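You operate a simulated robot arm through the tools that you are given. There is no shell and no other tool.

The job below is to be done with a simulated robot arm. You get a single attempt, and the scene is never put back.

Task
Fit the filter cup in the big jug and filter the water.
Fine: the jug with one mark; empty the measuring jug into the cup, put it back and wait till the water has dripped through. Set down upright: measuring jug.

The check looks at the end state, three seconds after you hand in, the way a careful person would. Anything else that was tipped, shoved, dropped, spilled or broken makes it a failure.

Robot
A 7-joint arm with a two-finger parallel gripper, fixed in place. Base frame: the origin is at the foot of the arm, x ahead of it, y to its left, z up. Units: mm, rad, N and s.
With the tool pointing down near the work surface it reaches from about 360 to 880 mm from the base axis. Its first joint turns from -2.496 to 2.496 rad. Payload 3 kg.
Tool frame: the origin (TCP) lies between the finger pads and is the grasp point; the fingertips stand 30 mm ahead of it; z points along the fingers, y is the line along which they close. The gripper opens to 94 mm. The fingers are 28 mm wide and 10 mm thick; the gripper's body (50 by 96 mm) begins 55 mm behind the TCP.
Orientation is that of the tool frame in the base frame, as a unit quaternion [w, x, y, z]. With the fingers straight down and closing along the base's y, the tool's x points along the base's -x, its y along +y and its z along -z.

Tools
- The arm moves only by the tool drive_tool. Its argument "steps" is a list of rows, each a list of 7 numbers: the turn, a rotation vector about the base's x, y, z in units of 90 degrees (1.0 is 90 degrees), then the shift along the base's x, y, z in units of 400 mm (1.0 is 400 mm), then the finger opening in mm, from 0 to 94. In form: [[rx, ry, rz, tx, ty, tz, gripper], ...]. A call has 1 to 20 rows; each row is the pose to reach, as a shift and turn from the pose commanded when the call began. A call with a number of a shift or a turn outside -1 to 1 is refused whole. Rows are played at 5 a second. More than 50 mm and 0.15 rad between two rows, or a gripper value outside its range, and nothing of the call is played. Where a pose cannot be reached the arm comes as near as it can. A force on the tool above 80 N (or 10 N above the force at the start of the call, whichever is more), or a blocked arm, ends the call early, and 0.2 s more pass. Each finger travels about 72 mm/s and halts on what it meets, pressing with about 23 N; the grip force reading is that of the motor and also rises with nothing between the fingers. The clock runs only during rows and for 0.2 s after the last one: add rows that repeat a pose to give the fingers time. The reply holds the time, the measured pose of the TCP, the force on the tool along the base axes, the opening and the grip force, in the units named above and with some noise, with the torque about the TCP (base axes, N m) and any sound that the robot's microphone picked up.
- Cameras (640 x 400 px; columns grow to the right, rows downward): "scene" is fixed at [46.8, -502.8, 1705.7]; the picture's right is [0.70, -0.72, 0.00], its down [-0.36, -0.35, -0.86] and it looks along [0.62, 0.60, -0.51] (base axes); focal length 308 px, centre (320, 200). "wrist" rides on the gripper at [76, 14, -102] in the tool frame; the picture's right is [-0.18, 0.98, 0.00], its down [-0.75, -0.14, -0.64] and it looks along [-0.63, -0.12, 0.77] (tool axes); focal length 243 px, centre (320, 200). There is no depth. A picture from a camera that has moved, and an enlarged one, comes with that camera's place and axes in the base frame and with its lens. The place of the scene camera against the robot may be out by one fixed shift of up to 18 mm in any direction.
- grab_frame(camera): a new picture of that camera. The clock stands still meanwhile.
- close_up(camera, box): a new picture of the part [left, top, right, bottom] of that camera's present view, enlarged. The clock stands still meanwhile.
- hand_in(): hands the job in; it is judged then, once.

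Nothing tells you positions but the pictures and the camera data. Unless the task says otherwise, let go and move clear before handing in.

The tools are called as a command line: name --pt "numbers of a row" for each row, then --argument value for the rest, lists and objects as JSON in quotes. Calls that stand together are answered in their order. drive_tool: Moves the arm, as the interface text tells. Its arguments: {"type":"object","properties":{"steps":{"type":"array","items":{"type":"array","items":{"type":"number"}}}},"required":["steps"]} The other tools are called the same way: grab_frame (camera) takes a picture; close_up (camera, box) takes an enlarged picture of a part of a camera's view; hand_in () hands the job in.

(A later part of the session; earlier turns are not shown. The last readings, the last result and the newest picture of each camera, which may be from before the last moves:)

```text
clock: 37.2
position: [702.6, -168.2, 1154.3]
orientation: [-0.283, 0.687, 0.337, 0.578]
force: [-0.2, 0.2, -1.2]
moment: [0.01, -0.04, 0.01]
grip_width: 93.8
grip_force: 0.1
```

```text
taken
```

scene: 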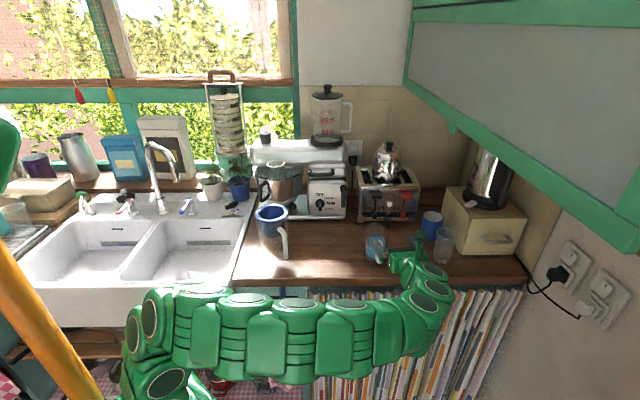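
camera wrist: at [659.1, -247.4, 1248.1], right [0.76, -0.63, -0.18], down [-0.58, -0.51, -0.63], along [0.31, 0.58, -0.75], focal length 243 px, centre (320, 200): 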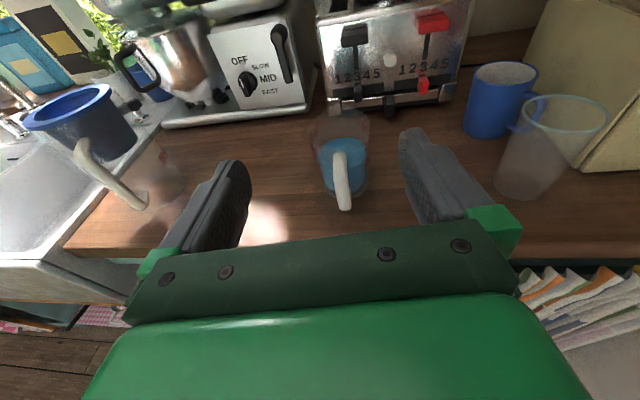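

The arm reached the horizontal pose and the wrist camera now faces the measuring jug along its handle. I'll zoom in to align with the handle bar.

close_up --camera "wrist" --box '[280, 100, 400, 220]'

close_up --camera "scene" --box '[350, 210, 470, 290]'

```text
3.33 times, centred on (340, 160) of wrist
camera zoom: at [659.1, -247.4, 1248.1], right [0.76, -0.63, -0.18], down [-0.58, -0.51, -0.63], along [0.31, 0.58, -0.75], focal length 809 px, centre (253, 333)
```

zoom: 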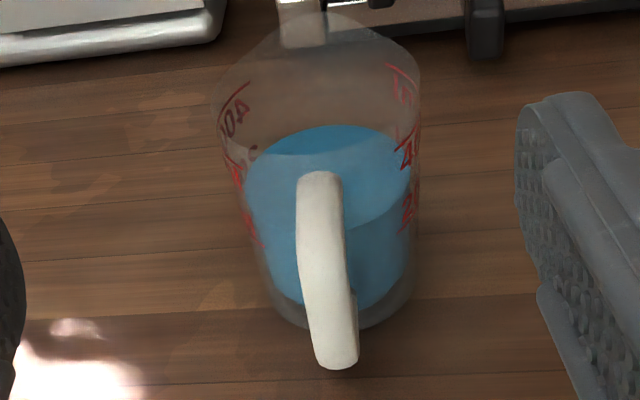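

```text
5.00 times, centred on (410, 250) of scene
camera zoom: at [46.8, -502.8, 1705.7], right [0.7, -0.72, 0.0], down [-0.36, -0.35, -0.86], along [0.62, 0.6, -0.51], focal length 1542 px, centre (-130, -50)
```

zoom: 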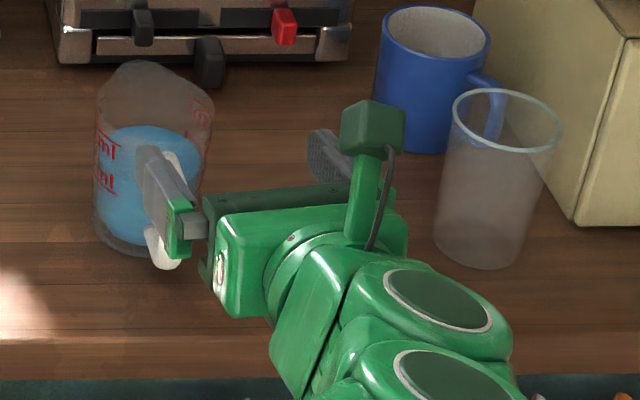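

The arm now points along the handle plane. The handle bar is about 120 mm ahead of the TCP and about 7 mm to its right. I'll descend to handle height while still clear of the jug, then check.

drive_tool --pt "0 0 0 0.007 -0.005 -0.06 94" --pt "0 0 0 0.0137 -0.0107 -0.12 94" --pt "0 0 0 0.0137 -0.0107 -0.18 94" --pt "0 0 0 0.0137 -0.0107 -0.24 94" --pt "0 0 0 0.0137 -0.0107 -0.3 94" --pt "0 0 0 0.0137 -0.0107 -0.3 94"

grab_frame --camera "wrist"

close_up --camera "scene" --box '[340, 210, 480, 300]'

```text
clock: 38.6
position: [708.1, -170.8, 1036.1]
orientation: [-0.281, 0.689, 0.336, 0.578]
force: [0.4, 0.0, -0.1]
moment: [0.0, 0.02, 0.01]
grip_width: 94.0
grip_force: 0.1
```

```text
taken
camera wrist: at [664.4, -249.6, 1127.7], right [0.76, -0.63, -0.18], down [-0.58, -0.51, -0.63], along [0.3, 0.58, -0.75], focal length 243 px, centre (320, 200)
```

wrist: 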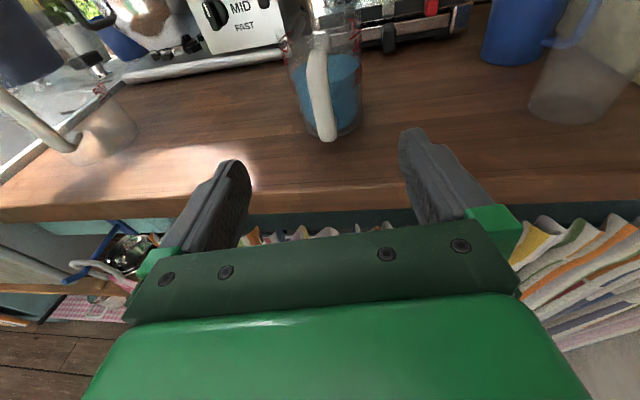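

```text
4.44 times, centred on (410, 255) of scene
camera zoom: at [46.8, -502.8, 1705.7], right [0.7, -0.72, 0.0], down [-0.36, -0.35, -0.86], along [0.62, 0.6, -0.51], focal length 1371 px, centre (-80, -44)
```

zoom: 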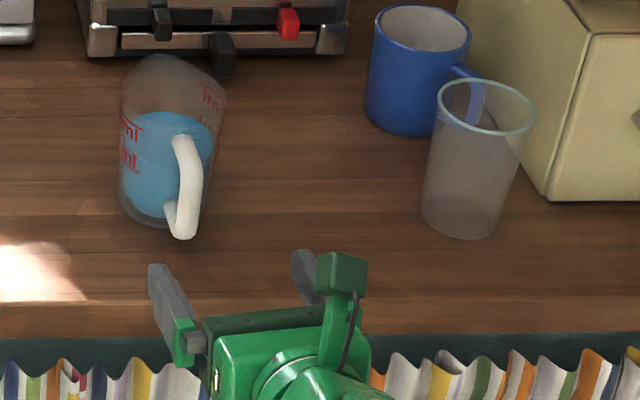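

The handle is centred laterally (within 2 mm) and about 119 mm ahead of the TCP. I'll advance 108 mm along the tool's heading so the fingers straddle the handle bar.

drive_tool --pt "0 0 0 0.0306 0.0395 -0.004 94" --pt "0 0 0 0.0612 0.079 -0.008 94" --pt "0 0 0 0.0918 0.1185 -0.012 94" --pt "0 0 0 0.1224 0.158 -0.016 94" --pt "0 0 0 0.1224 0.158 -0.02 94"

grab_frame --camera "wrist"

close_up --camera "scene" --box '[340, 210, 460, 290]'

```text
clock: 39.8
position: [757.4, -110.1, 1028.7]
orientation: [-0.281, 0.688, 0.336, 0.578]
force: [-0.6, 0.1, 0.7]
moment: [0.03, 0.0, -0.01]
grip_width: 94.0
grip_force: 0.1
```

```text
taken
camera wrist: at [714.6, -188.3, 1120.9], right [0.76, -0.63, -0.18], down [-0.58, -0.51, -0.63], along [0.3, 0.58, -0.75], focal length 243 px, centre (320, 200)
```

wrist: 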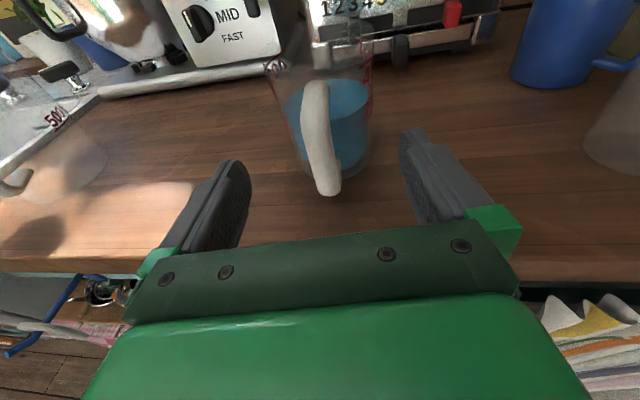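

```text
5.00 times, centred on (400, 250) of scene
camera zoom: at [46.8, -502.8, 1705.7], right [0.7, -0.72, 0.0], down [-0.36, -0.35, -0.86], along [0.62, 0.6, -0.51], focal length 1542 px, centre (-80, -50)
```

zoom: 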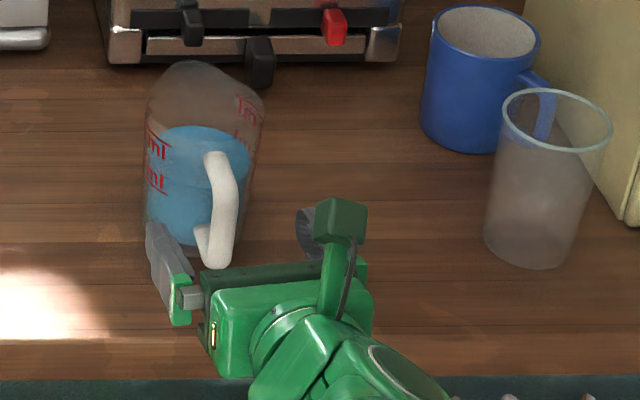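

The handle bar is between the finger planes and about 39 mm ahead. I'll advance the last 30 mm slowly.

drive_tool --pt "0 0 0 0.0153 0.0198 0 94" --pt "0 0 0 0.0306 0.0395 0 94" --pt "0 0 0 0.0459 0.0593 0 94" --pt "0 0 0 0.0459 0.0593 0 94"

grab_frame --camera "wrist"

close_up --camera "scene" --box '[340, 210, 440, 280]'

```text
clock: 40.8
position: [775.1, -87.5, 1027.9]
orientation: [-0.282, 0.688, 0.336, 0.578]
force: [0.8, -0.3, -0.6]
moment: [0.0, -0.01, -0.02]
grip_width: 93.8
grip_force: 0.0
```

```text
taken
camera wrist: at [732.6, -164.8, 1120.6], right [0.76, -0.63, -0.18], down [-0.58, -0.52, -0.63], along [0.3, 0.58, -0.75], focal length 243 px, centre (320, 200)
```

wrist: 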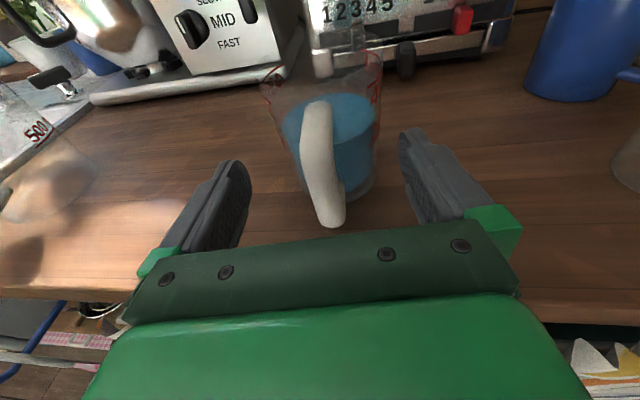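

```text
5.71 times, centred on (390, 245) of scene
camera zoom: at [46.8, -502.8, 1705.7], right [0.7, -0.72, 0.0], down [-0.36, -0.35, -0.86], along [0.62, 0.6, -0.51], focal length 1762 px, centre (-80, -57)
```

zoom: 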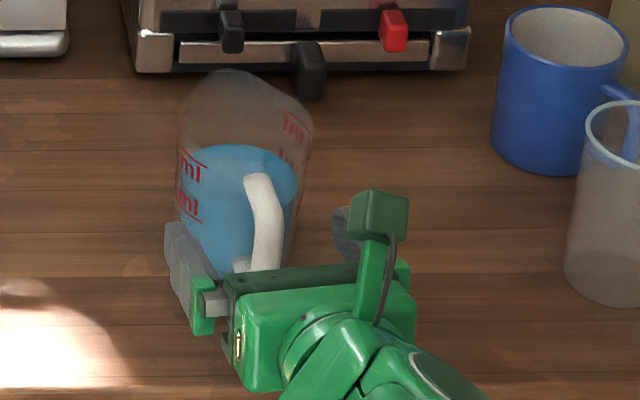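

The bar is centred between the fingers with its centre about 8 mm ahead of the TCP. Now I'll close on it.

drive_tool --pt "0 0 0 0 0 0 75" --pt "0 0 0 0 0 0 55" --pt "0 0 0 0 0 0 40" --pt "0 0 0 0 0 0 30" --pt "0 0 0 0 0 0 24" --pt "0 0 0 0 0 0 18" --pt "0 0 0 0 0 0 10" --pt "0 0 0 0 0 0 5" --pt "0 0 0 0 0 0 5"

grab_frame --camera "wrist"

close_up --camera "scene" --box '[340, 210, 440, 280]'

```text
clock: 42.8
position: [776.5, -87.9, 1026.8]
orientation: [-0.281, 0.689, 0.336, 0.578]
force: [-1.5, -0.2, -0.2]
moment: [0.0, 0.08, 0.01]
grip_width: 22.2
grip_force: 23.1
```

```text
taken
camera wrist: at [732.5, -164.9, 1120.5], right [0.76, -0.63, -0.18], down [-0.58, -0.52, -0.63], along [0.3, 0.58, -0.75], focal length 243 px, centre (320, 200)
```

wrist: 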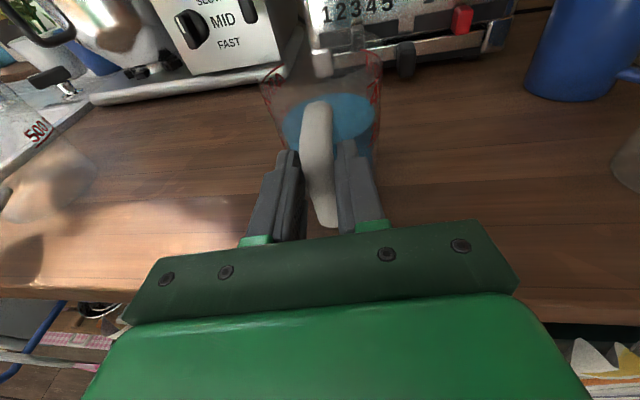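

```text
5.71 times, centred on (390, 245) of scene
camera zoom: at [46.8, -502.8, 1705.7], right [0.7, -0.72, 0.0], down [-0.36, -0.35, -0.86], along [0.62, 0.6, -0.51], focal length 1762 px, centre (-80, -57)
```

zoom: 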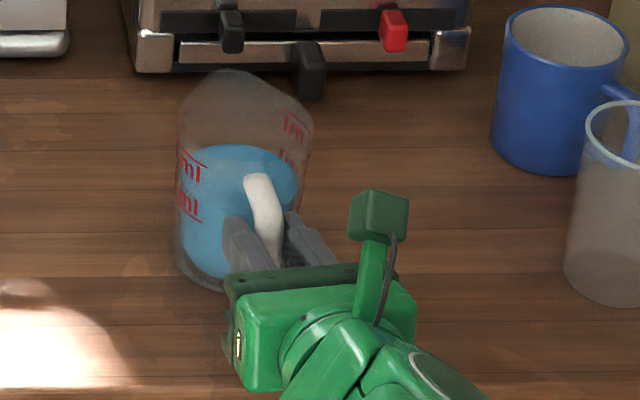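

The handle is gripped at 22 mm with about 23 N and the jug has not shifted. I'll lift about 15 mm slowly and check for droop.

drive_tool --pt "0 0 0 0 0 0.005 5" --pt "0 0 0 0 0 0.012 5" --pt "0 0 0 0 0 0.02 5" --pt "0 0 0 0 0 0.03 5" --pt "0 0 0 0 0 0.0375 5" --pt "0 0 0 0 0 0.0375 5"

grab_frame --camera "wrist"

close_up --camera "scene" --box '[340, 210, 440, 280]'

```text
clock: 44.2
position: [776.2, -86.1, 1042.2]
orientation: [-0.283, 0.688, 0.336, 0.578]
force: [0.1, 0.7, -0.3]
moment: [0.04, -0.02, -0.01]
grip_width: 24.3
grip_force: 0.0
```

```text
taken
camera wrist: at [732.8, -165.1, 1134.9], right [0.76, -0.63, -0.18], down [-0.58, -0.51, -0.63], along [0.3, 0.58, -0.75], focal length 243 px, centre (320, 200)
```

wrist: 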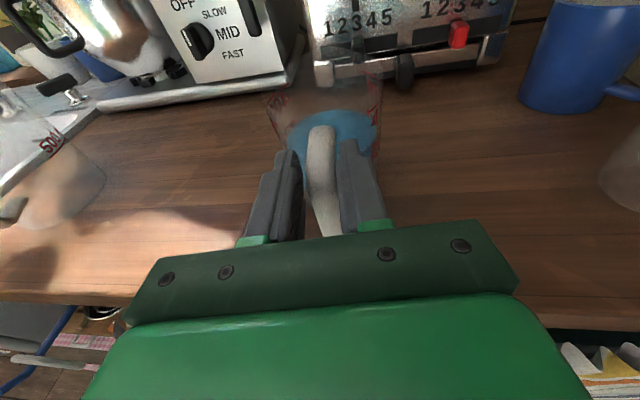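

```text
5.71 times, centred on (390, 245) of scene
camera zoom: at [46.8, -502.8, 1705.7], right [0.7, -0.72, 0.0], down [-0.36, -0.35, -0.86], along [0.62, 0.6, -0.51], focal length 1762 px, centre (-80, -57)
```

zoom: 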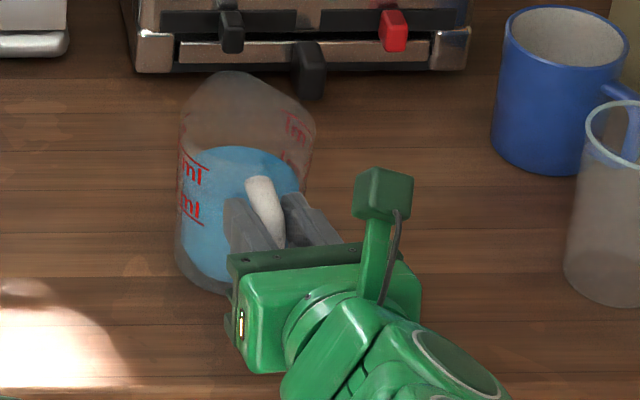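

The jug did not lift: the fingers slid up the bar, and the grip reads 24.3 mm with zero force. I'll look closely before doing anything else.

close_up --camera "wrist" --box '[240, 70, 400, 240]'

close_up --camera "scene" --box '[358, 215, 408, 265]'

```text
2.35 times, centred on (320, 155) of wrist
camera zoom: at [732.8, -165.1, 1134.9], right [0.76, -0.63, -0.18], down [-0.58, -0.51, -0.63], along [0.3, 0.58, -0.75], focal length 571 px, centre (320, 306)
```

zoom: 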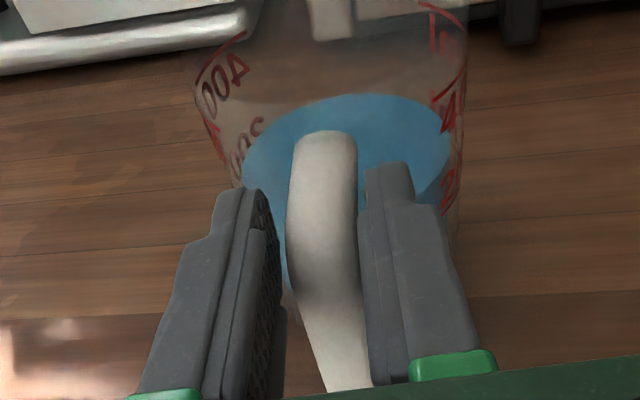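

```text
8.00 times, centred on (383, 240) of scene
camera zoom: at [46.8, -502.8, 1705.7], right [0.7, -0.72, 0.0], down [-0.36, -0.35, -0.86], along [0.62, 0.6, -0.51], focal length 2467 px, centre (-184, -120)
```

zoom: 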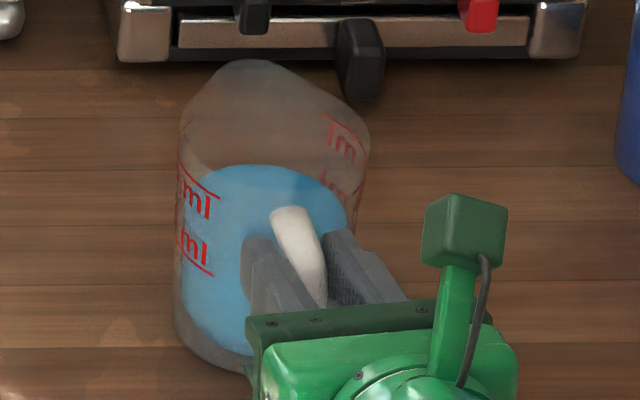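

The jug is still standing where it was, but the fingers are no longer pressing on the bar. I'll lower back to the previous height and close again to see how the grip reads.

drive_tool --pt "0 0 0 0 0 -0.012 30" --pt "0 0 0 0 0 -0.025 30" --pt "0 0 0 0 0 -0.0375 30" --pt "0 0 0 0 0 -0.045 30" --pt "0 0 0 0 0 -0.045 30"

drive_tool --pt "0 0 0 0 0 0 20" --pt "0 0 0 0 0 0 10" --pt "0 0 0 0 0 0 0" --pt "0 0 0 0 0 0 0" --pt "0 0 0 0 0 0 0"

close_up --camera "wrist" --box '[240, 70, 400, 240]'

```text
clock: 45.4
position: [774.8, -86.0, 1024.0]
orientation: [-0.282, 0.688, 0.336, 0.578]
force: [-0.3, 0.0, -0.3]
moment: [-0.02, -0.03, -0.02]
grip_width: 30.1
grip_force: 0.1
```

```text
clock: 46.6
position: [775.0, -86.1, 1023.3]
orientation: [-0.283, 0.688, 0.337, 0.578]
force: [0.5, -1.4, -0.3]
moment: [0.01, 0.01, -0.07]
grip_width: 22.1
grip_force: 22.8
```

```text
2.35 times, centred on (320, 155) of wrist
camera zoom: at [732.1, -164.3, 1116.3], right [0.76, -0.63, -0.18], down [-0.58, -0.51, -0.63], along [0.3, 0.58, -0.75], focal length 571 px, centre (320, 306)
```

zoom: 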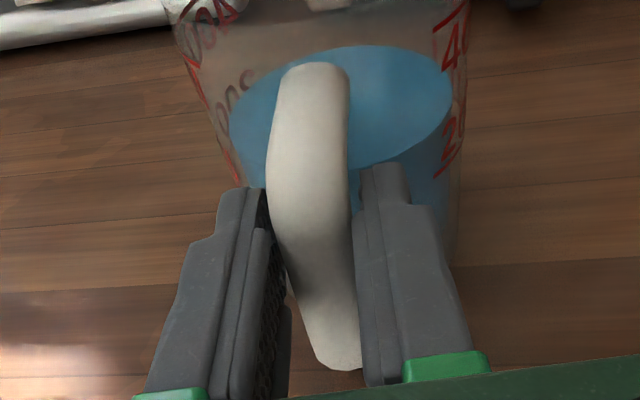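

The grip again reads 22 mm and about 23 N. I'll hold without moving for a moment, then lift by tiny amounts and read the grip each time.

drive_tool --pt "0 0 0 0 0 0 0" --pt "0 0 0 0 0 0 0"

drive_tool --pt "0 0 0 0 0 0.0025 0" --pt "0 0 0 0 0 0.005 0" --pt "0 0 0 0 0 0.005 0"

close_up --camera "wrist" --box '[240, 70, 400, 240]'

close_up --camera "scene" --box '[358, 215, 408, 265]'

```text
clock: 47.2
position: [774.4, -85.2, 1022.9]
orientation: [-0.283, 0.688, 0.338, 0.577]
force: [0.3, -1.4, -0.1]
moment: [-0.04, 0.03, -0.03]
grip_width: 22.2
grip_force: 23.5
```

```text
clock: 48.0
position: [776.8, -86.9, 1025.3]
orientation: [-0.281, 0.689, 0.336, 0.577]
force: [-0.2, 0.7, -5.4]
moment: [-0.29, 0.24, -0.02]
grip_width: 22.0
grip_force: 22.8
```

```text
2.35 times, centred on (320, 155) of wrist
camera zoom: at [732.5, -164.6, 1119.0], right [0.76, -0.63, -0.18], down [-0.58, -0.51, -0.63], along [0.3, 0.58, -0.75], focal length 571 px, centre (320, 306)
```

zoom: 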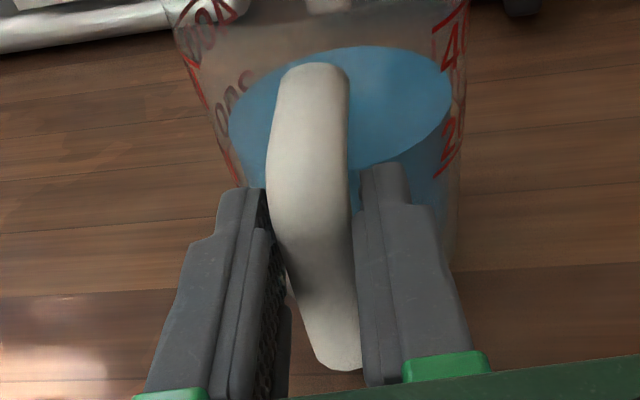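

```text
8.00 times, centred on (383, 240) of scene
camera zoom: at [46.8, -502.8, 1705.7], right [0.7, -0.72, 0.0], down [-0.36, -0.35, -0.86], along [0.62, 0.6, -0.51], focal length 2467 px, centre (-184, -120)
```

zoom: 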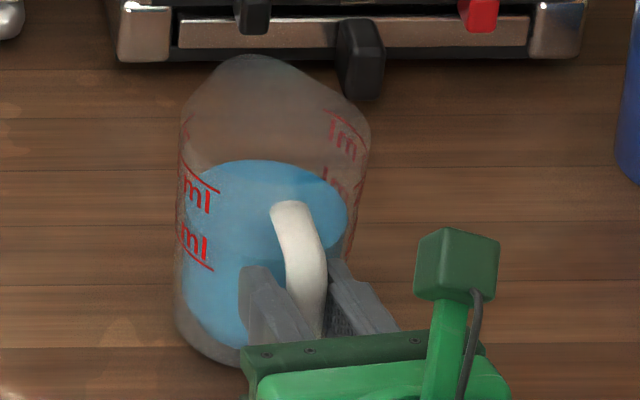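

The jug does lift now: about 5.4 N with a droop moment near 0.38 N·m, close to the slip limit. I'll set it down, re-grip higher at the corner of the handle's top arm for more holding area, then lift slowly.

drive_tool --pt "0 0 0 0 0 -0.0025 0" --pt "0 0 0 0 0 -0.005 0" --pt "0 0 0 0 0 -0.0075 0" --pt "0 0 0 0 0 -0.0075 24" --pt "0 0 0 0 0 -0.0075 30" --pt "0 0 0 0 0 -0.0075 36" --pt "0 0 0 0 0 -0.0075 36"

grab_frame --camera "wrist"

close_up --camera "scene" --box '[358, 215, 408, 265]'

```text
clock: 49.6
position: [775.9, -86.2, 1021.5]
orientation: [-0.282, 0.688, 0.337, 0.578]
force: [0.4, -0.1, -0.2]
moment: [0.01, 0.01, 0.02]
grip_width: 36.1
grip_force: 0.2
```

```text
taken
camera wrist: at [732.8, -164.7, 1115.3], right [0.76, -0.63, -0.18], down [-0.58, -0.51, -0.63], along [0.3, 0.58, -0.75], focal length 243 px, centre (320, 200)
```

wrist: 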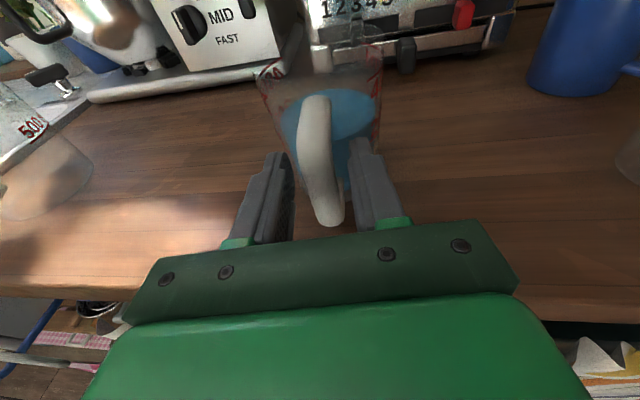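

```text
8.00 times, centred on (383, 240) of scene
camera zoom: at [46.8, -502.8, 1705.7], right [0.7, -0.72, 0.0], down [-0.36, -0.35, -0.86], along [0.62, 0.6, -0.51], focal length 2467 px, centre (-184, -120)
```

zoom: 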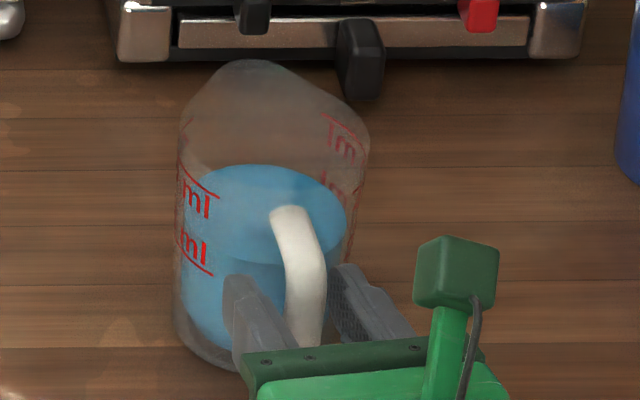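

drive_tool --pt "0 0 0 0 0 0.025 36" --pt "0 0 0 0.003 0.004 0.05 36" --pt "0 0 0 0.006 0.0079 0.05 36" --pt "0 0 0 0.006 0.0079 0.05 36"

close_up --camera "wrist" --box '[240, 70, 400, 240]'

close_up --camera "scene" --box '[358, 215, 408, 265]'

```text
clock: 50.6
position: [778.2, -83.6, 1044.7]
orientation: [-0.282, 0.688, 0.337, 0.578]
force: [0.1, -1.1, -0.2]
moment: [0.0, -0.05, -0.03]
grip_width: 35.6
grip_force: 0.0
```

```text
2.35 times, centred on (320, 155) of wrist
camera zoom: at [734.8, -161.7, 1135.9], right [0.76, -0.63, -0.18], down [-0.58, -0.51, -0.63], along [0.3, 0.58, -0.75], focal length 571 px, centre (320, 306)
```

zoom: 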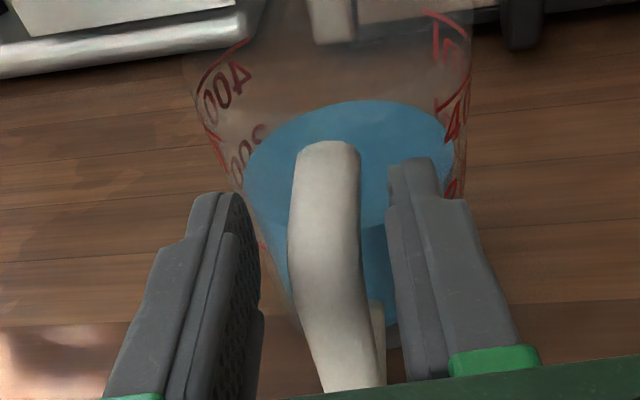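

```text
8.00 times, centred on (383, 240) of scene
camera zoom: at [46.8, -502.8, 1705.7], right [0.7, -0.72, 0.0], down [-0.36, -0.35, -0.86], along [0.62, 0.6, -0.51], focal length 2467 px, centre (-184, -120)
```

zoom: 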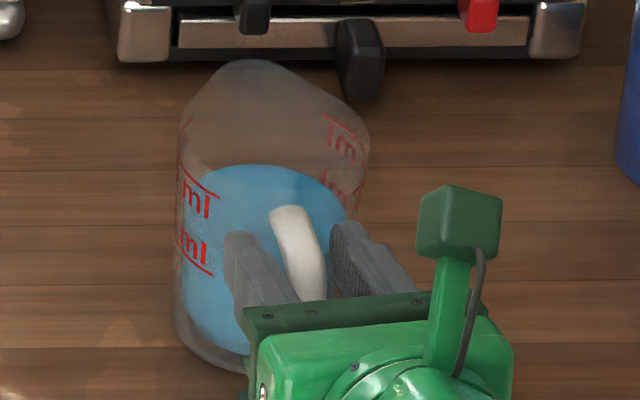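

The fingers now cover the upper corner of the handle. I'll close and lift very slowly.

drive_tool --pt "0 0 0 0 0 0 28" --pt "0 0 0 0 0 0 22" --pt "0 0 0 0 0 0 12" --pt "0 0 0 0 0 0 0" --pt "0 0 0 0 0 0 0" --pt "0 0 0 0 0 0 0"

drive_tool --pt "0 0 0 0 0 0.002 0" --pt "0 0 0 0 0 0.004 0" --pt "0 0 0 0 0 0.006 0" --pt "0 0 0 0 0 0.008 0" --pt "0 0 0 0 0 0.01 0" --pt "0 0 0 0 0 0.01 0"

close_up --camera "wrist" --box '[240, 70, 400, 240]'

close_up --camera "scene" --box '[358, 215, 408, 265]'

```text
clock: 52.0
position: [778.5, -82.7, 1042.8]
orientation: [-0.281, 0.689, 0.336, 0.578]
force: [2.5, -1.6, 2.5]
moment: [0.19, -0.17, -0.2]
grip_width: 22.2
grip_force: 23.2
```

```text
clock: 53.4
position: [777.1, -83.0, 1047.2]
orientation: [-0.282, 0.688, 0.337, 0.578]
force: [0.1, -0.1, -6.4]
moment: [-0.28, 0.25, -0.01]
grip_width: 22.4
grip_force: 22.9
```

```text
2.35 times, centred on (320, 155) of wrist
camera zoom: at [734.5, -161.1, 1139.9], right [0.76, -0.63, -0.18], down [-0.58, -0.52, -0.63], along [0.3, 0.58, -0.75], focal length 571 px, centre (320, 306)
```

zoom: 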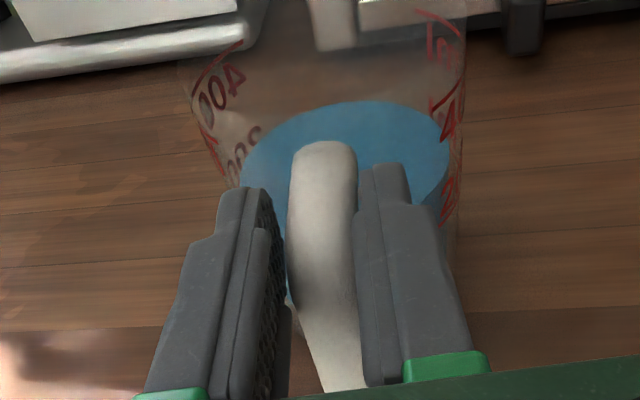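

```text
8.00 times, centred on (383, 240) of scene
camera zoom: at [46.8, -502.8, 1705.7], right [0.7, -0.72, 0.0], down [-0.36, -0.35, -0.86], along [0.62, 0.6, -0.51], focal length 2467 px, centre (-184, -120)
```

zoom: 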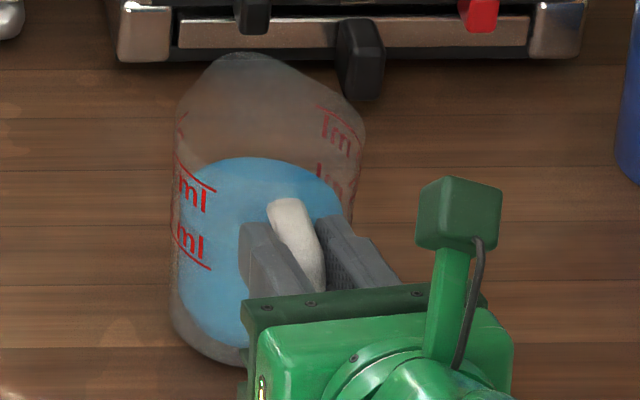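

The jug is lifted about 4 mm and holds firmly (6.4 N load, 23 N grip). I'll raise it slowly and watch for slip.

drive_tool --pt "0 0 0 0 0 0.004 0" --pt "0 0 0 0 0 0.01 0" --pt "0 0 0 0 0 0.018 0" --pt "0 0 0 0 0 0.028 0" --pt "0 0 0 0 0 0.04 0" --pt "0 0 0 0 0 0.052 0" --pt "0 0 0 0 0 0.064 0" --pt "0 0 0 0 0 0.076 0" --pt "0 0 0 0 0 0.086 0" --pt "0 0 0 0 0 0.094 0" --pt "0 0 0 0 0 0.1 0" --pt "0 0 0 0 0 0.1 0"

close_up --camera "wrist" --box '[240, 70, 400, 240]'

close_up --camera "scene" --box '[348, 195, 418, 265]'

```text
clock: 56.0
position: [778.3, -82.7, 1086.6]
orientation: [-0.281, 0.689, 0.336, 0.578]
force: [0.2, -0.1, -5.1]
moment: [-0.27, 0.27, 0.02]
grip_width: 22.4
grip_force: 23.0
```

```text
2.35 times, centred on (320, 155) of wrist
camera zoom: at [734.9, -161.1, 1179.8], right [0.76, -0.63, -0.18], down [-0.58, -0.51, -0.63], along [0.3, 0.58, -0.75], focal length 571 px, centre (320, 306)
```

zoom: 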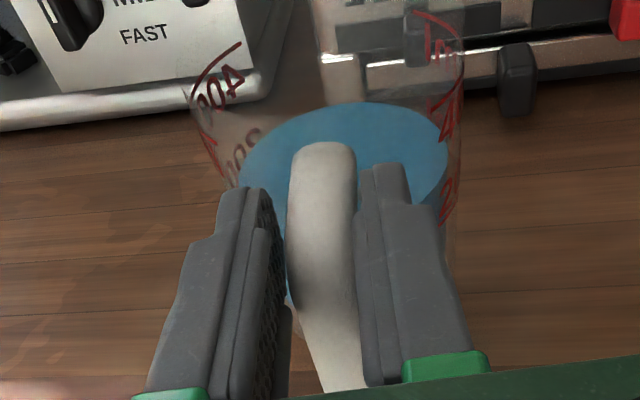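

```text
5.71 times, centred on (383, 230) of scene
camera zoom: at [46.8, -502.8, 1705.7], right [0.7, -0.72, 0.0], down [-0.36, -0.35, -0.86], along [0.62, 0.6, -0.51], focal length 1762 px, centre (-40, 29)
```

zoom: 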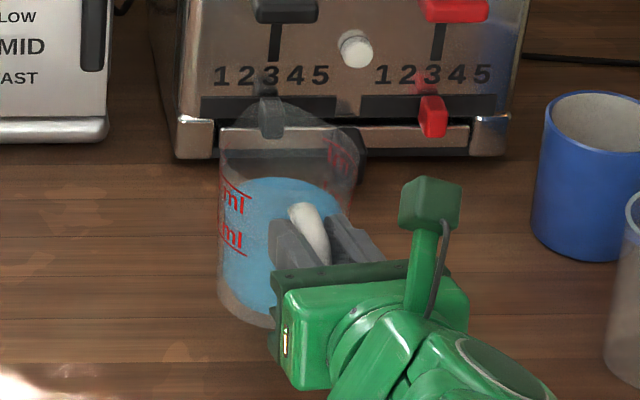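

The jug hangs level and the grip is steady at 23 N. I'll raise it straight up to about z = 1262 so it clears the filter cup.

drive_tool --pt "0 0 0 0 0 0.01 0" --pt "0 0 0 0 0 0.03 0" --pt "0 0 0 0 0 0.055 0" --pt "0 0 0 0 0 0.085 0" --pt "0 0 0 0 0 0.12 0" --pt "0 0 0 0 0 0.155 0" --pt "0 0 0 0 0 0.19 0" --pt "0 0 0 0 0 0.225 0" --pt "0 0 0 0 0 0.26 0" --pt "0 0 0 0 0 0.295 0" --pt "0 0 0 0 0 0.33 0" --pt "0 0 0 0 0 0.365 0" --pt "0 0 0 0 0 0.395 0" --pt "0 0 0 0 0 0.42 0" --pt "0 0 0 0 0 0.435 0" --pt "0 0 0 0 0 0.44 0" --pt "0 0 0 0 0 0.44 0"

grab_frame --camera "wrist"

grab_frame --camera "scene"

```text
clock: 59.6
position: [779.3, -82.5, 1263.8]
orientation: [-0.282, 0.688, 0.336, 0.578]
force: [0.0, 0.2, -5.0]
moment: [-0.23, 0.26, -0.02]
grip_width: 22.1
grip_force: 22.4
```

```text
taken
camera wrist: at [735.3, -161.1, 1356.4], right [0.76, -0.63, -0.18], down [-0.58, -0.52, -0.63], along [0.3, 0.58, -0.75], focal length 243 px, centre (320, 200)
```

wrist: 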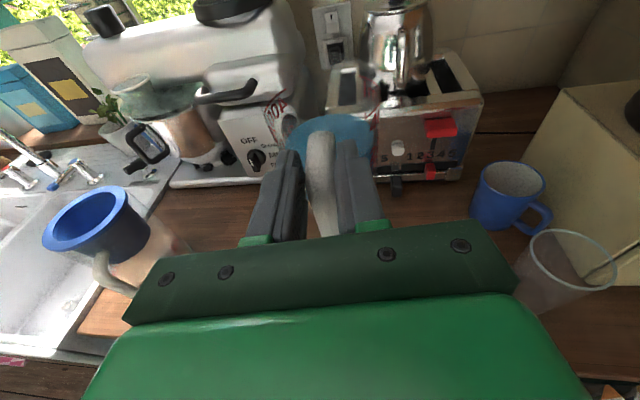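

```text
taken
```

scene: 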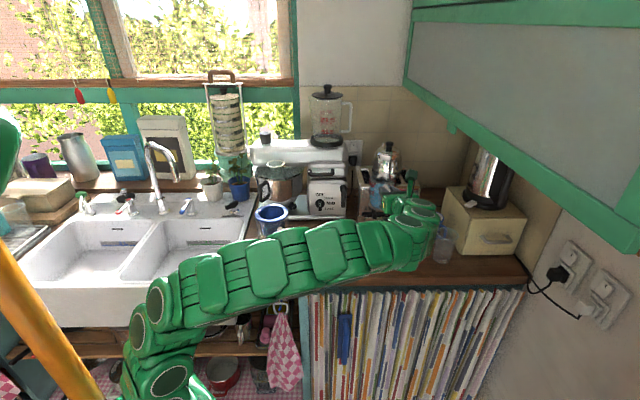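

The jug is level at height. I'll carry it sideways, perpendicular to the pour direction, toward the cup, checking partway.

drive_tool --pt "0 0 0 -0.01 0.0076 0 0" --pt "0 0 0 -0.028 0.0212 0 0" --pt "0 0 0 -0.054 0.041 0 0" --pt "0 0 0 -0.086 0.0652 0 0" --pt "0 0 0 -0.12 0.091 0 0" --pt "0 0 0 -0.154 0.1168 0 0" --pt "0 0 0 -0.188 0.1426 0 0" --pt "0 0 0 -0.222 0.1684 0 0" --pt "0 0 0 -0.256 0.1941 0 0" --pt "0 0 0 -0.29 0.2199 0 0" --pt "0 0 0 -0.324 0.2457 0 0" --pt "0 0 0 -0.352 0.2669 0 0" --pt "0 0 0 -0.374 0.2836 0 0" --pt "0 0 0 -0.388 0.2942 0 0" --pt "0 0 0 -0.395 0.2995 0 0" --pt "0 0 0 -0.395 0.2995 0 0"

grab_frame --camera "wrist"

grab_frame --camera "scene"

```text
clock: 63.0
position: [618.6, 36.3, 1262.9]
orientation: [-0.281, 0.689, 0.336, 0.578]
force: [-0.3, -0.2, -4.5]
moment: [-0.28, 0.25, 0.03]
grip_width: 22.3
grip_force: 23.1
```

```text
taken
camera wrist: at [575.7, -41.9, 1356.2], right [0.76, -0.63, -0.18], down [-0.58, -0.52, -0.63], along [0.3, 0.58, -0.75], focal length 243 px, centre (320, 200)
```

wrist: 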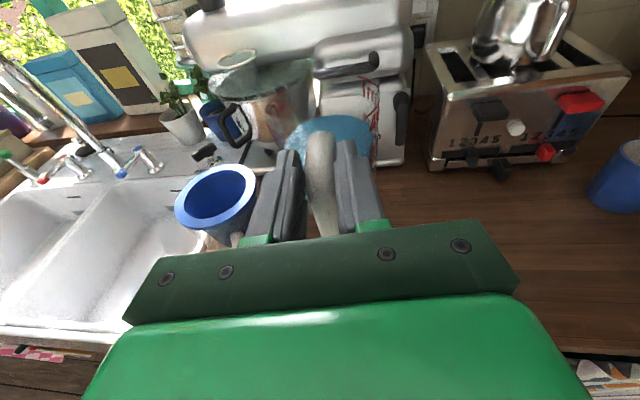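

```text
taken
```

scene: 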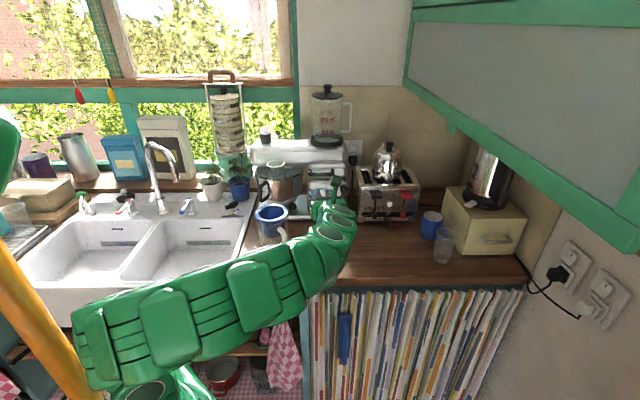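

The jug is at (619, 36), upright and steady. I'll continue to the pour position while tilting to 30°, which is still well below the spill angle.

drive_tool --pt "-0.0079 0.0061 0 -0.0098 0.0072 0 0" --pt "-0.0237 0.0184 0 -0.0294 0.0216 0 0" --pt "-0.0474 0.0367 0 -0.0588 0.0432 0 0" --pt "-0.0737 0.0571 0 -0.0914 0.0672 0 0" --pt "-0.1027 0.0796 0 -0.1273 0.0936 0 0" --pt "-0.1317 0.102 0 -0.1633 0.12 0 0" --pt "-0.1606 0.1244 0 -0.1992 0.1464 0 0" --pt "-0.1896 0.1469 0 -0.2351 0.1728 0 0" --pt "-0.2159 0.1673 0 -0.2677 0.1968 0 0" --pt "-0.2396 0.1856 0 -0.2971 0.2184 0 0" --pt "-0.2554 0.1979 0 -0.3167 0.2328 0 0" --pt "-0.2633 0.204 0 -0.3265 0.24 0 0" --pt "-0.2633 0.204 0 -0.3265 0.24 0 0"

grab_frame --camera "wrist"

close_up --camera "scene" --box '[220, 150, 340, 270]'

```text
clock: 65.8
position: [489.0, 135.4, 1263.1]
orientation: [-0.184, 0.814, 0.399, 0.379]
force: [0.2, -0.6, -4.4]
moment: [-0.16, 0.11, -0.07]
grip_width: 22.0
grip_force: 22.8
```

```text
taken
camera wrist: at [481.1, 102.2, 1388.5], right [0.7, -0.7, -0.14], down [-0.71, -0.68, -0.16], along [0.02, 0.21, -0.98], focal length 243 px, centre (320, 200)
```

wrist: 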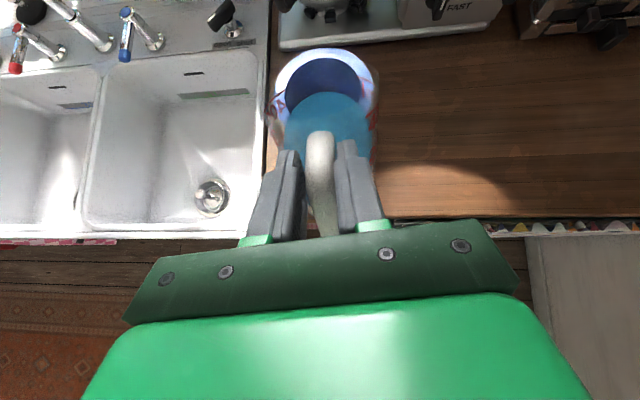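

```text
3.33 times, centred on (280, 210) of scene
camera zoom: at [46.8, -502.8, 1705.7], right [0.7, -0.72, 0.0], down [-0.36, -0.35, -0.86], along [0.62, 0.6, -0.51], focal length 1028 px, centre (453, 167)
```

zoom: 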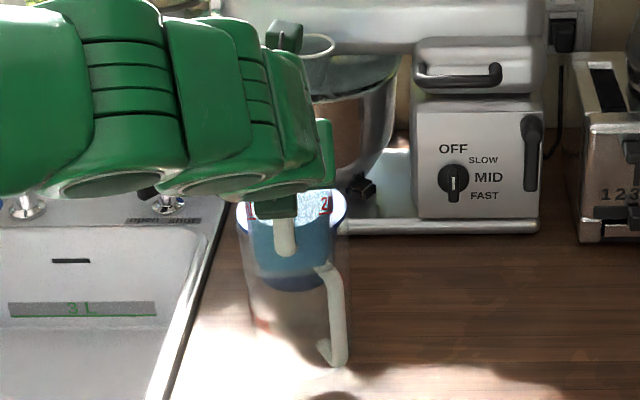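

The tilted measuring jug is just behind the cup along the pour direction. I'll zoom in to check where the spout tip sits relative to the cup.

close_up --camera "wrist" --box '[250, 30, 400, 180]'

close_up --camera "scene" --box '[245, 200, 305, 245]'

```text
2.67 times, centred on (325, 105) of wrist
camera zoom: at [481.1, 102.2, 1388.5], right [0.7, -0.7, -0.14], down [-0.71, -0.68, -0.16], along [0.02, 0.21, -0.98], focal length 647 px, centre (307, 453)
```

zoom: 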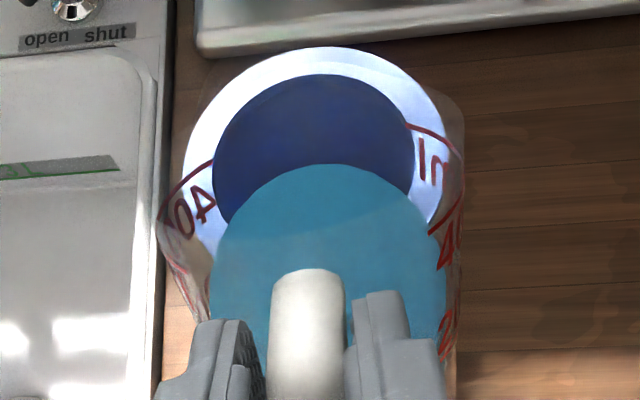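

```text
8.89 times, centred on (275, 222) of scene
camera zoom: at [46.8, -502.8, 1705.7], right [0.7, -0.72, 0.0], down [-0.36, -0.35, -0.86], along [0.62, 0.6, -0.51], focal length 2741 px, centre (720, 0)
```

zoom: 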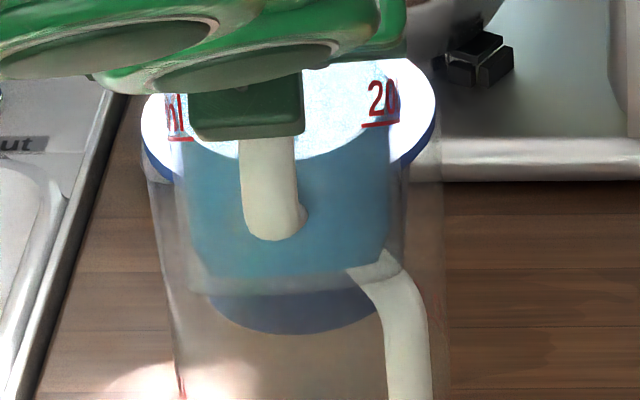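

Lateral alignment with the cup is good and the spout is above the near-centre of the cup. I'll tilt a little further to about 42°, keeping the spout over the cup, and check for the first flow.

drive_tool --pt "-0.0263 0.0204 0 0.005 0.0052 0.004 0" --pt "-0.0527 0.0408 0 0.0101 0.0104 0.009 0" --pt "-0.079 0.0612 0 0.0152 0.0156 0.013 0" --pt "-0.1053 0.0816 0 0.0203 0.0208 0.0175 0" --pt "-0.1053 0.0816 0 0.0203 0.0208 0.0175 0"

close_up --camera "wrist" --box '[250, 20, 400, 180]'

close_up --camera "scene" --box '[235, 180, 315, 270]'

```text
clock: 67.0
position: [499.6, 141.0, 1264.7]
orientation: [-0.145, 0.851, 0.415, 0.287]
force: [0.3, 0.1, -5.0]
moment: [-0.09, 0.04, -0.01]
grip_width: 22.1
grip_force: 22.6
```

```text
2.50 times, centred on (325, 100) of wrist
camera zoom: at [510.5, 128.9, 1393.0], right [0.68, -0.72, -0.12], down [-0.72, -0.69, 0.05], along [-0.12, 0.05, -0.99], focal length 606 px, centre (308, 450)
```

zoom: 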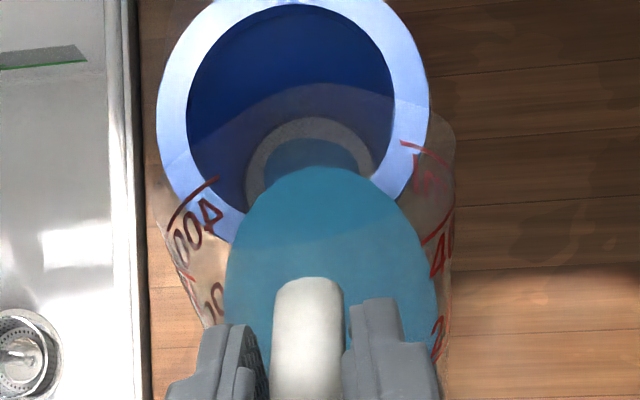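

```text
4.44 times, centred on (275, 225) of scene
camera zoom: at [46.8, -502.8, 1705.7], right [0.7, -0.72, 0.0], down [-0.36, -0.35, -0.86], along [0.62, 0.6, -0.51], focal length 1371 px, centre (520, 89)
```

zoom: 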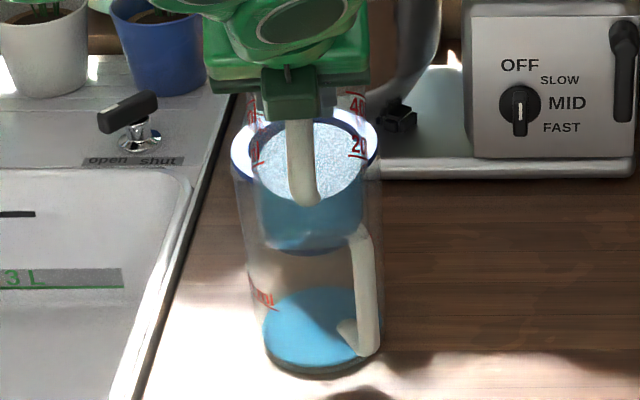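

Water has already started flowing: there is blue water in the big jug's base and no sign of spillage. I'll look closer before continuing.

close_up --camera "scene" --box '[250, 200, 310, 265]'

close_up --camera "wrist" --box '[280, 10, 370, 100]'

```text
6.15 times, centred on (280, 232) of scene
camera zoom: at [46.8, -502.8, 1705.7], right [0.7, -0.72, 0.0], down [-0.36, -0.35, -0.86], along [0.62, 0.6, -0.51], focal length 1898 px, centre (566, 0)
```

zoom: 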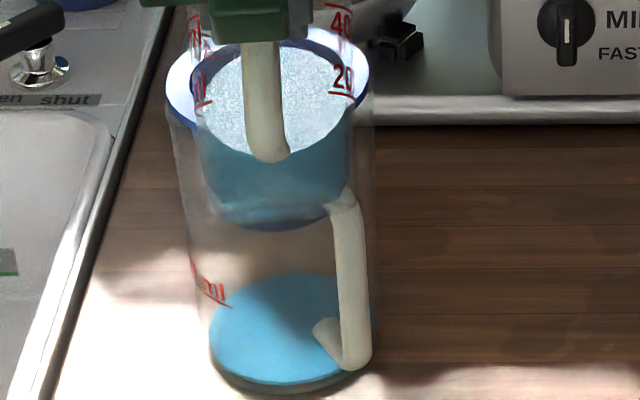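

```text
4.44 times, centred on (325, 55) of wrist
camera zoom: at [510.5, 128.9, 1393.0], right [0.68, -0.72, -0.12], down [-0.72, -0.69, 0.05], along [-0.12, 0.05, -0.99], focal length 1078 px, centre (298, 844)
```

zoom: 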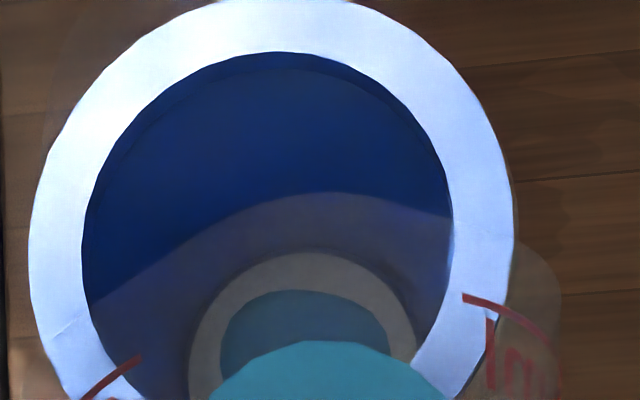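

About 15 mm of water seems to have reached the big jug already. I'll hold still for a second to see whether the flow continues at this tilt.

drive_tool --pt "0 0 0 0 0 0 0" --pt "0 0 0 0 0 0 0" --pt "0 0 0 0 0 0 0" --pt "0 0 0 0 0 0 0" --pt "0 0 0 0 0 0 0"

close_up --camera "scene" --box '[250, 200, 310, 265]'

close_up --camera "wrist" --box '[250, 20, 400, 180]'

```text
clock: 68.2
position: [499.3, 141.4, 1264.5]
orientation: [-0.145, 0.851, 0.415, 0.289]
force: [0.2, 0.9, -4.3]
moment: [-0.11, 0.09, 0.01]
grip_width: 22.1
grip_force: 23.3
```

```text
6.15 times, centred on (280, 232) of scene
camera zoom: at [46.8, -502.8, 1705.7], right [0.7, -0.72, 0.0], down [-0.36, -0.35, -0.86], along [0.62, 0.6, -0.51], focal length 1898 px, centre (566, 0)
```

zoom: 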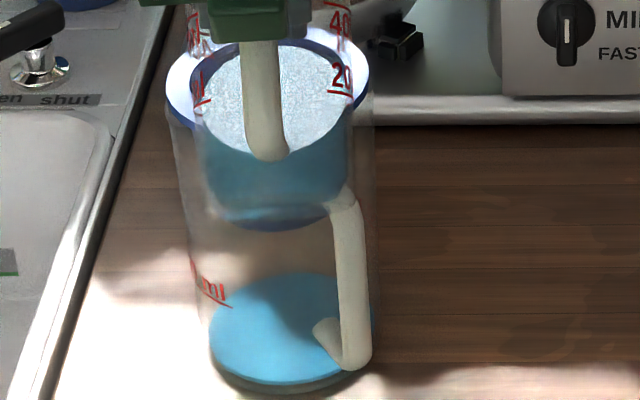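

```text
2.50 times, centred on (325, 100) of wrist
camera zoom: at [509.9, 129.1, 1393.7], right [0.69, -0.72, -0.12], down [-0.72, -0.69, 0.05], along [-0.12, 0.05, -0.99], focal length 606 px, centre (308, 450)
```

zoom: 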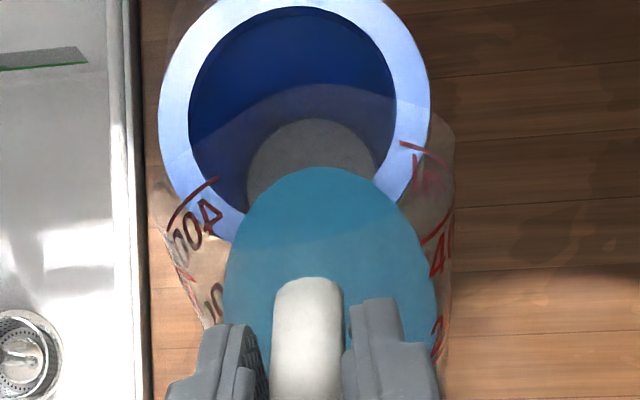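

The first water drained through the filter and the cup is empty again, with nothing on the counter. I'll tilt on to 50° with the spout kept over the cup, then pause.

drive_tool --pt "-0.0176 0.0136 0 0.0041 0.0055 0.0075 0" --pt "-0.0351 0.0272 0 0.0083 0.011 0.015 0" --pt "-0.0527 0.0408 0 0.0124 0.0165 0.0225 0" --pt "-0.0702 0.0544 0 0.0165 0.022 0.03 0" --pt "-0.0702 0.0544 0 0.0165 0.022 0.03 0" --pt "-0.0702 0.0544 0 0.0165 0.022 0.03 0"

close_up --camera "scene" --box '[240, 200, 310, 270]'

grab_frame --camera "wrist"

```text
clock: 69.6
position: [503.8, 151.3, 1283.4]
orientation: [-0.112, 0.867, 0.425, 0.234]
force: [0.0, 0.0, -3.1]
moment: [0.0, 0.01, 0.01]
grip_width: 22.3
grip_force: 22.9
```

```text
5.71 times, centred on (275, 235) of scene
camera zoom: at [46.8, -502.8, 1705.7], right [0.7, -0.72, 0.0], down [-0.36, -0.35, -0.86], along [0.62, 0.6, -0.51], focal length 1762 px, centre (577, 0)
```

zoom: 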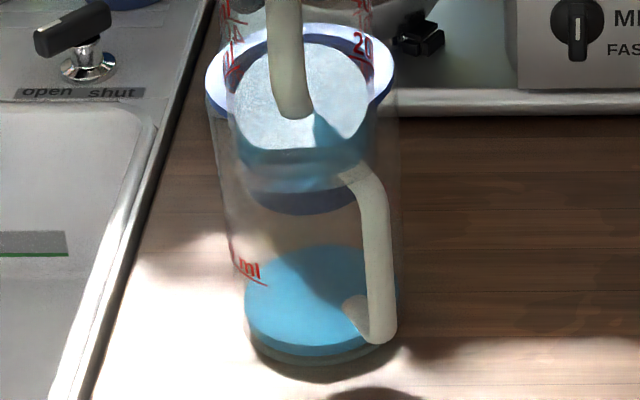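

```text
taken
camera wrist: at [522.7, 152.8, 1410.8], right [0.68, -0.73, -0.09], down [-0.71, -0.68, 0.18], along [-0.19, -0.06, -0.98], focal length 243 px, centre (320, 200)
```

wrist: 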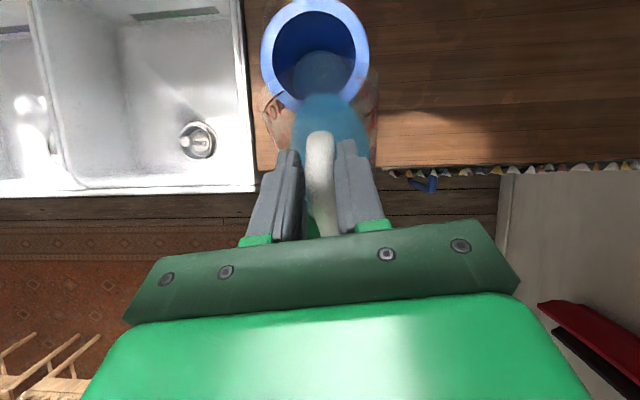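

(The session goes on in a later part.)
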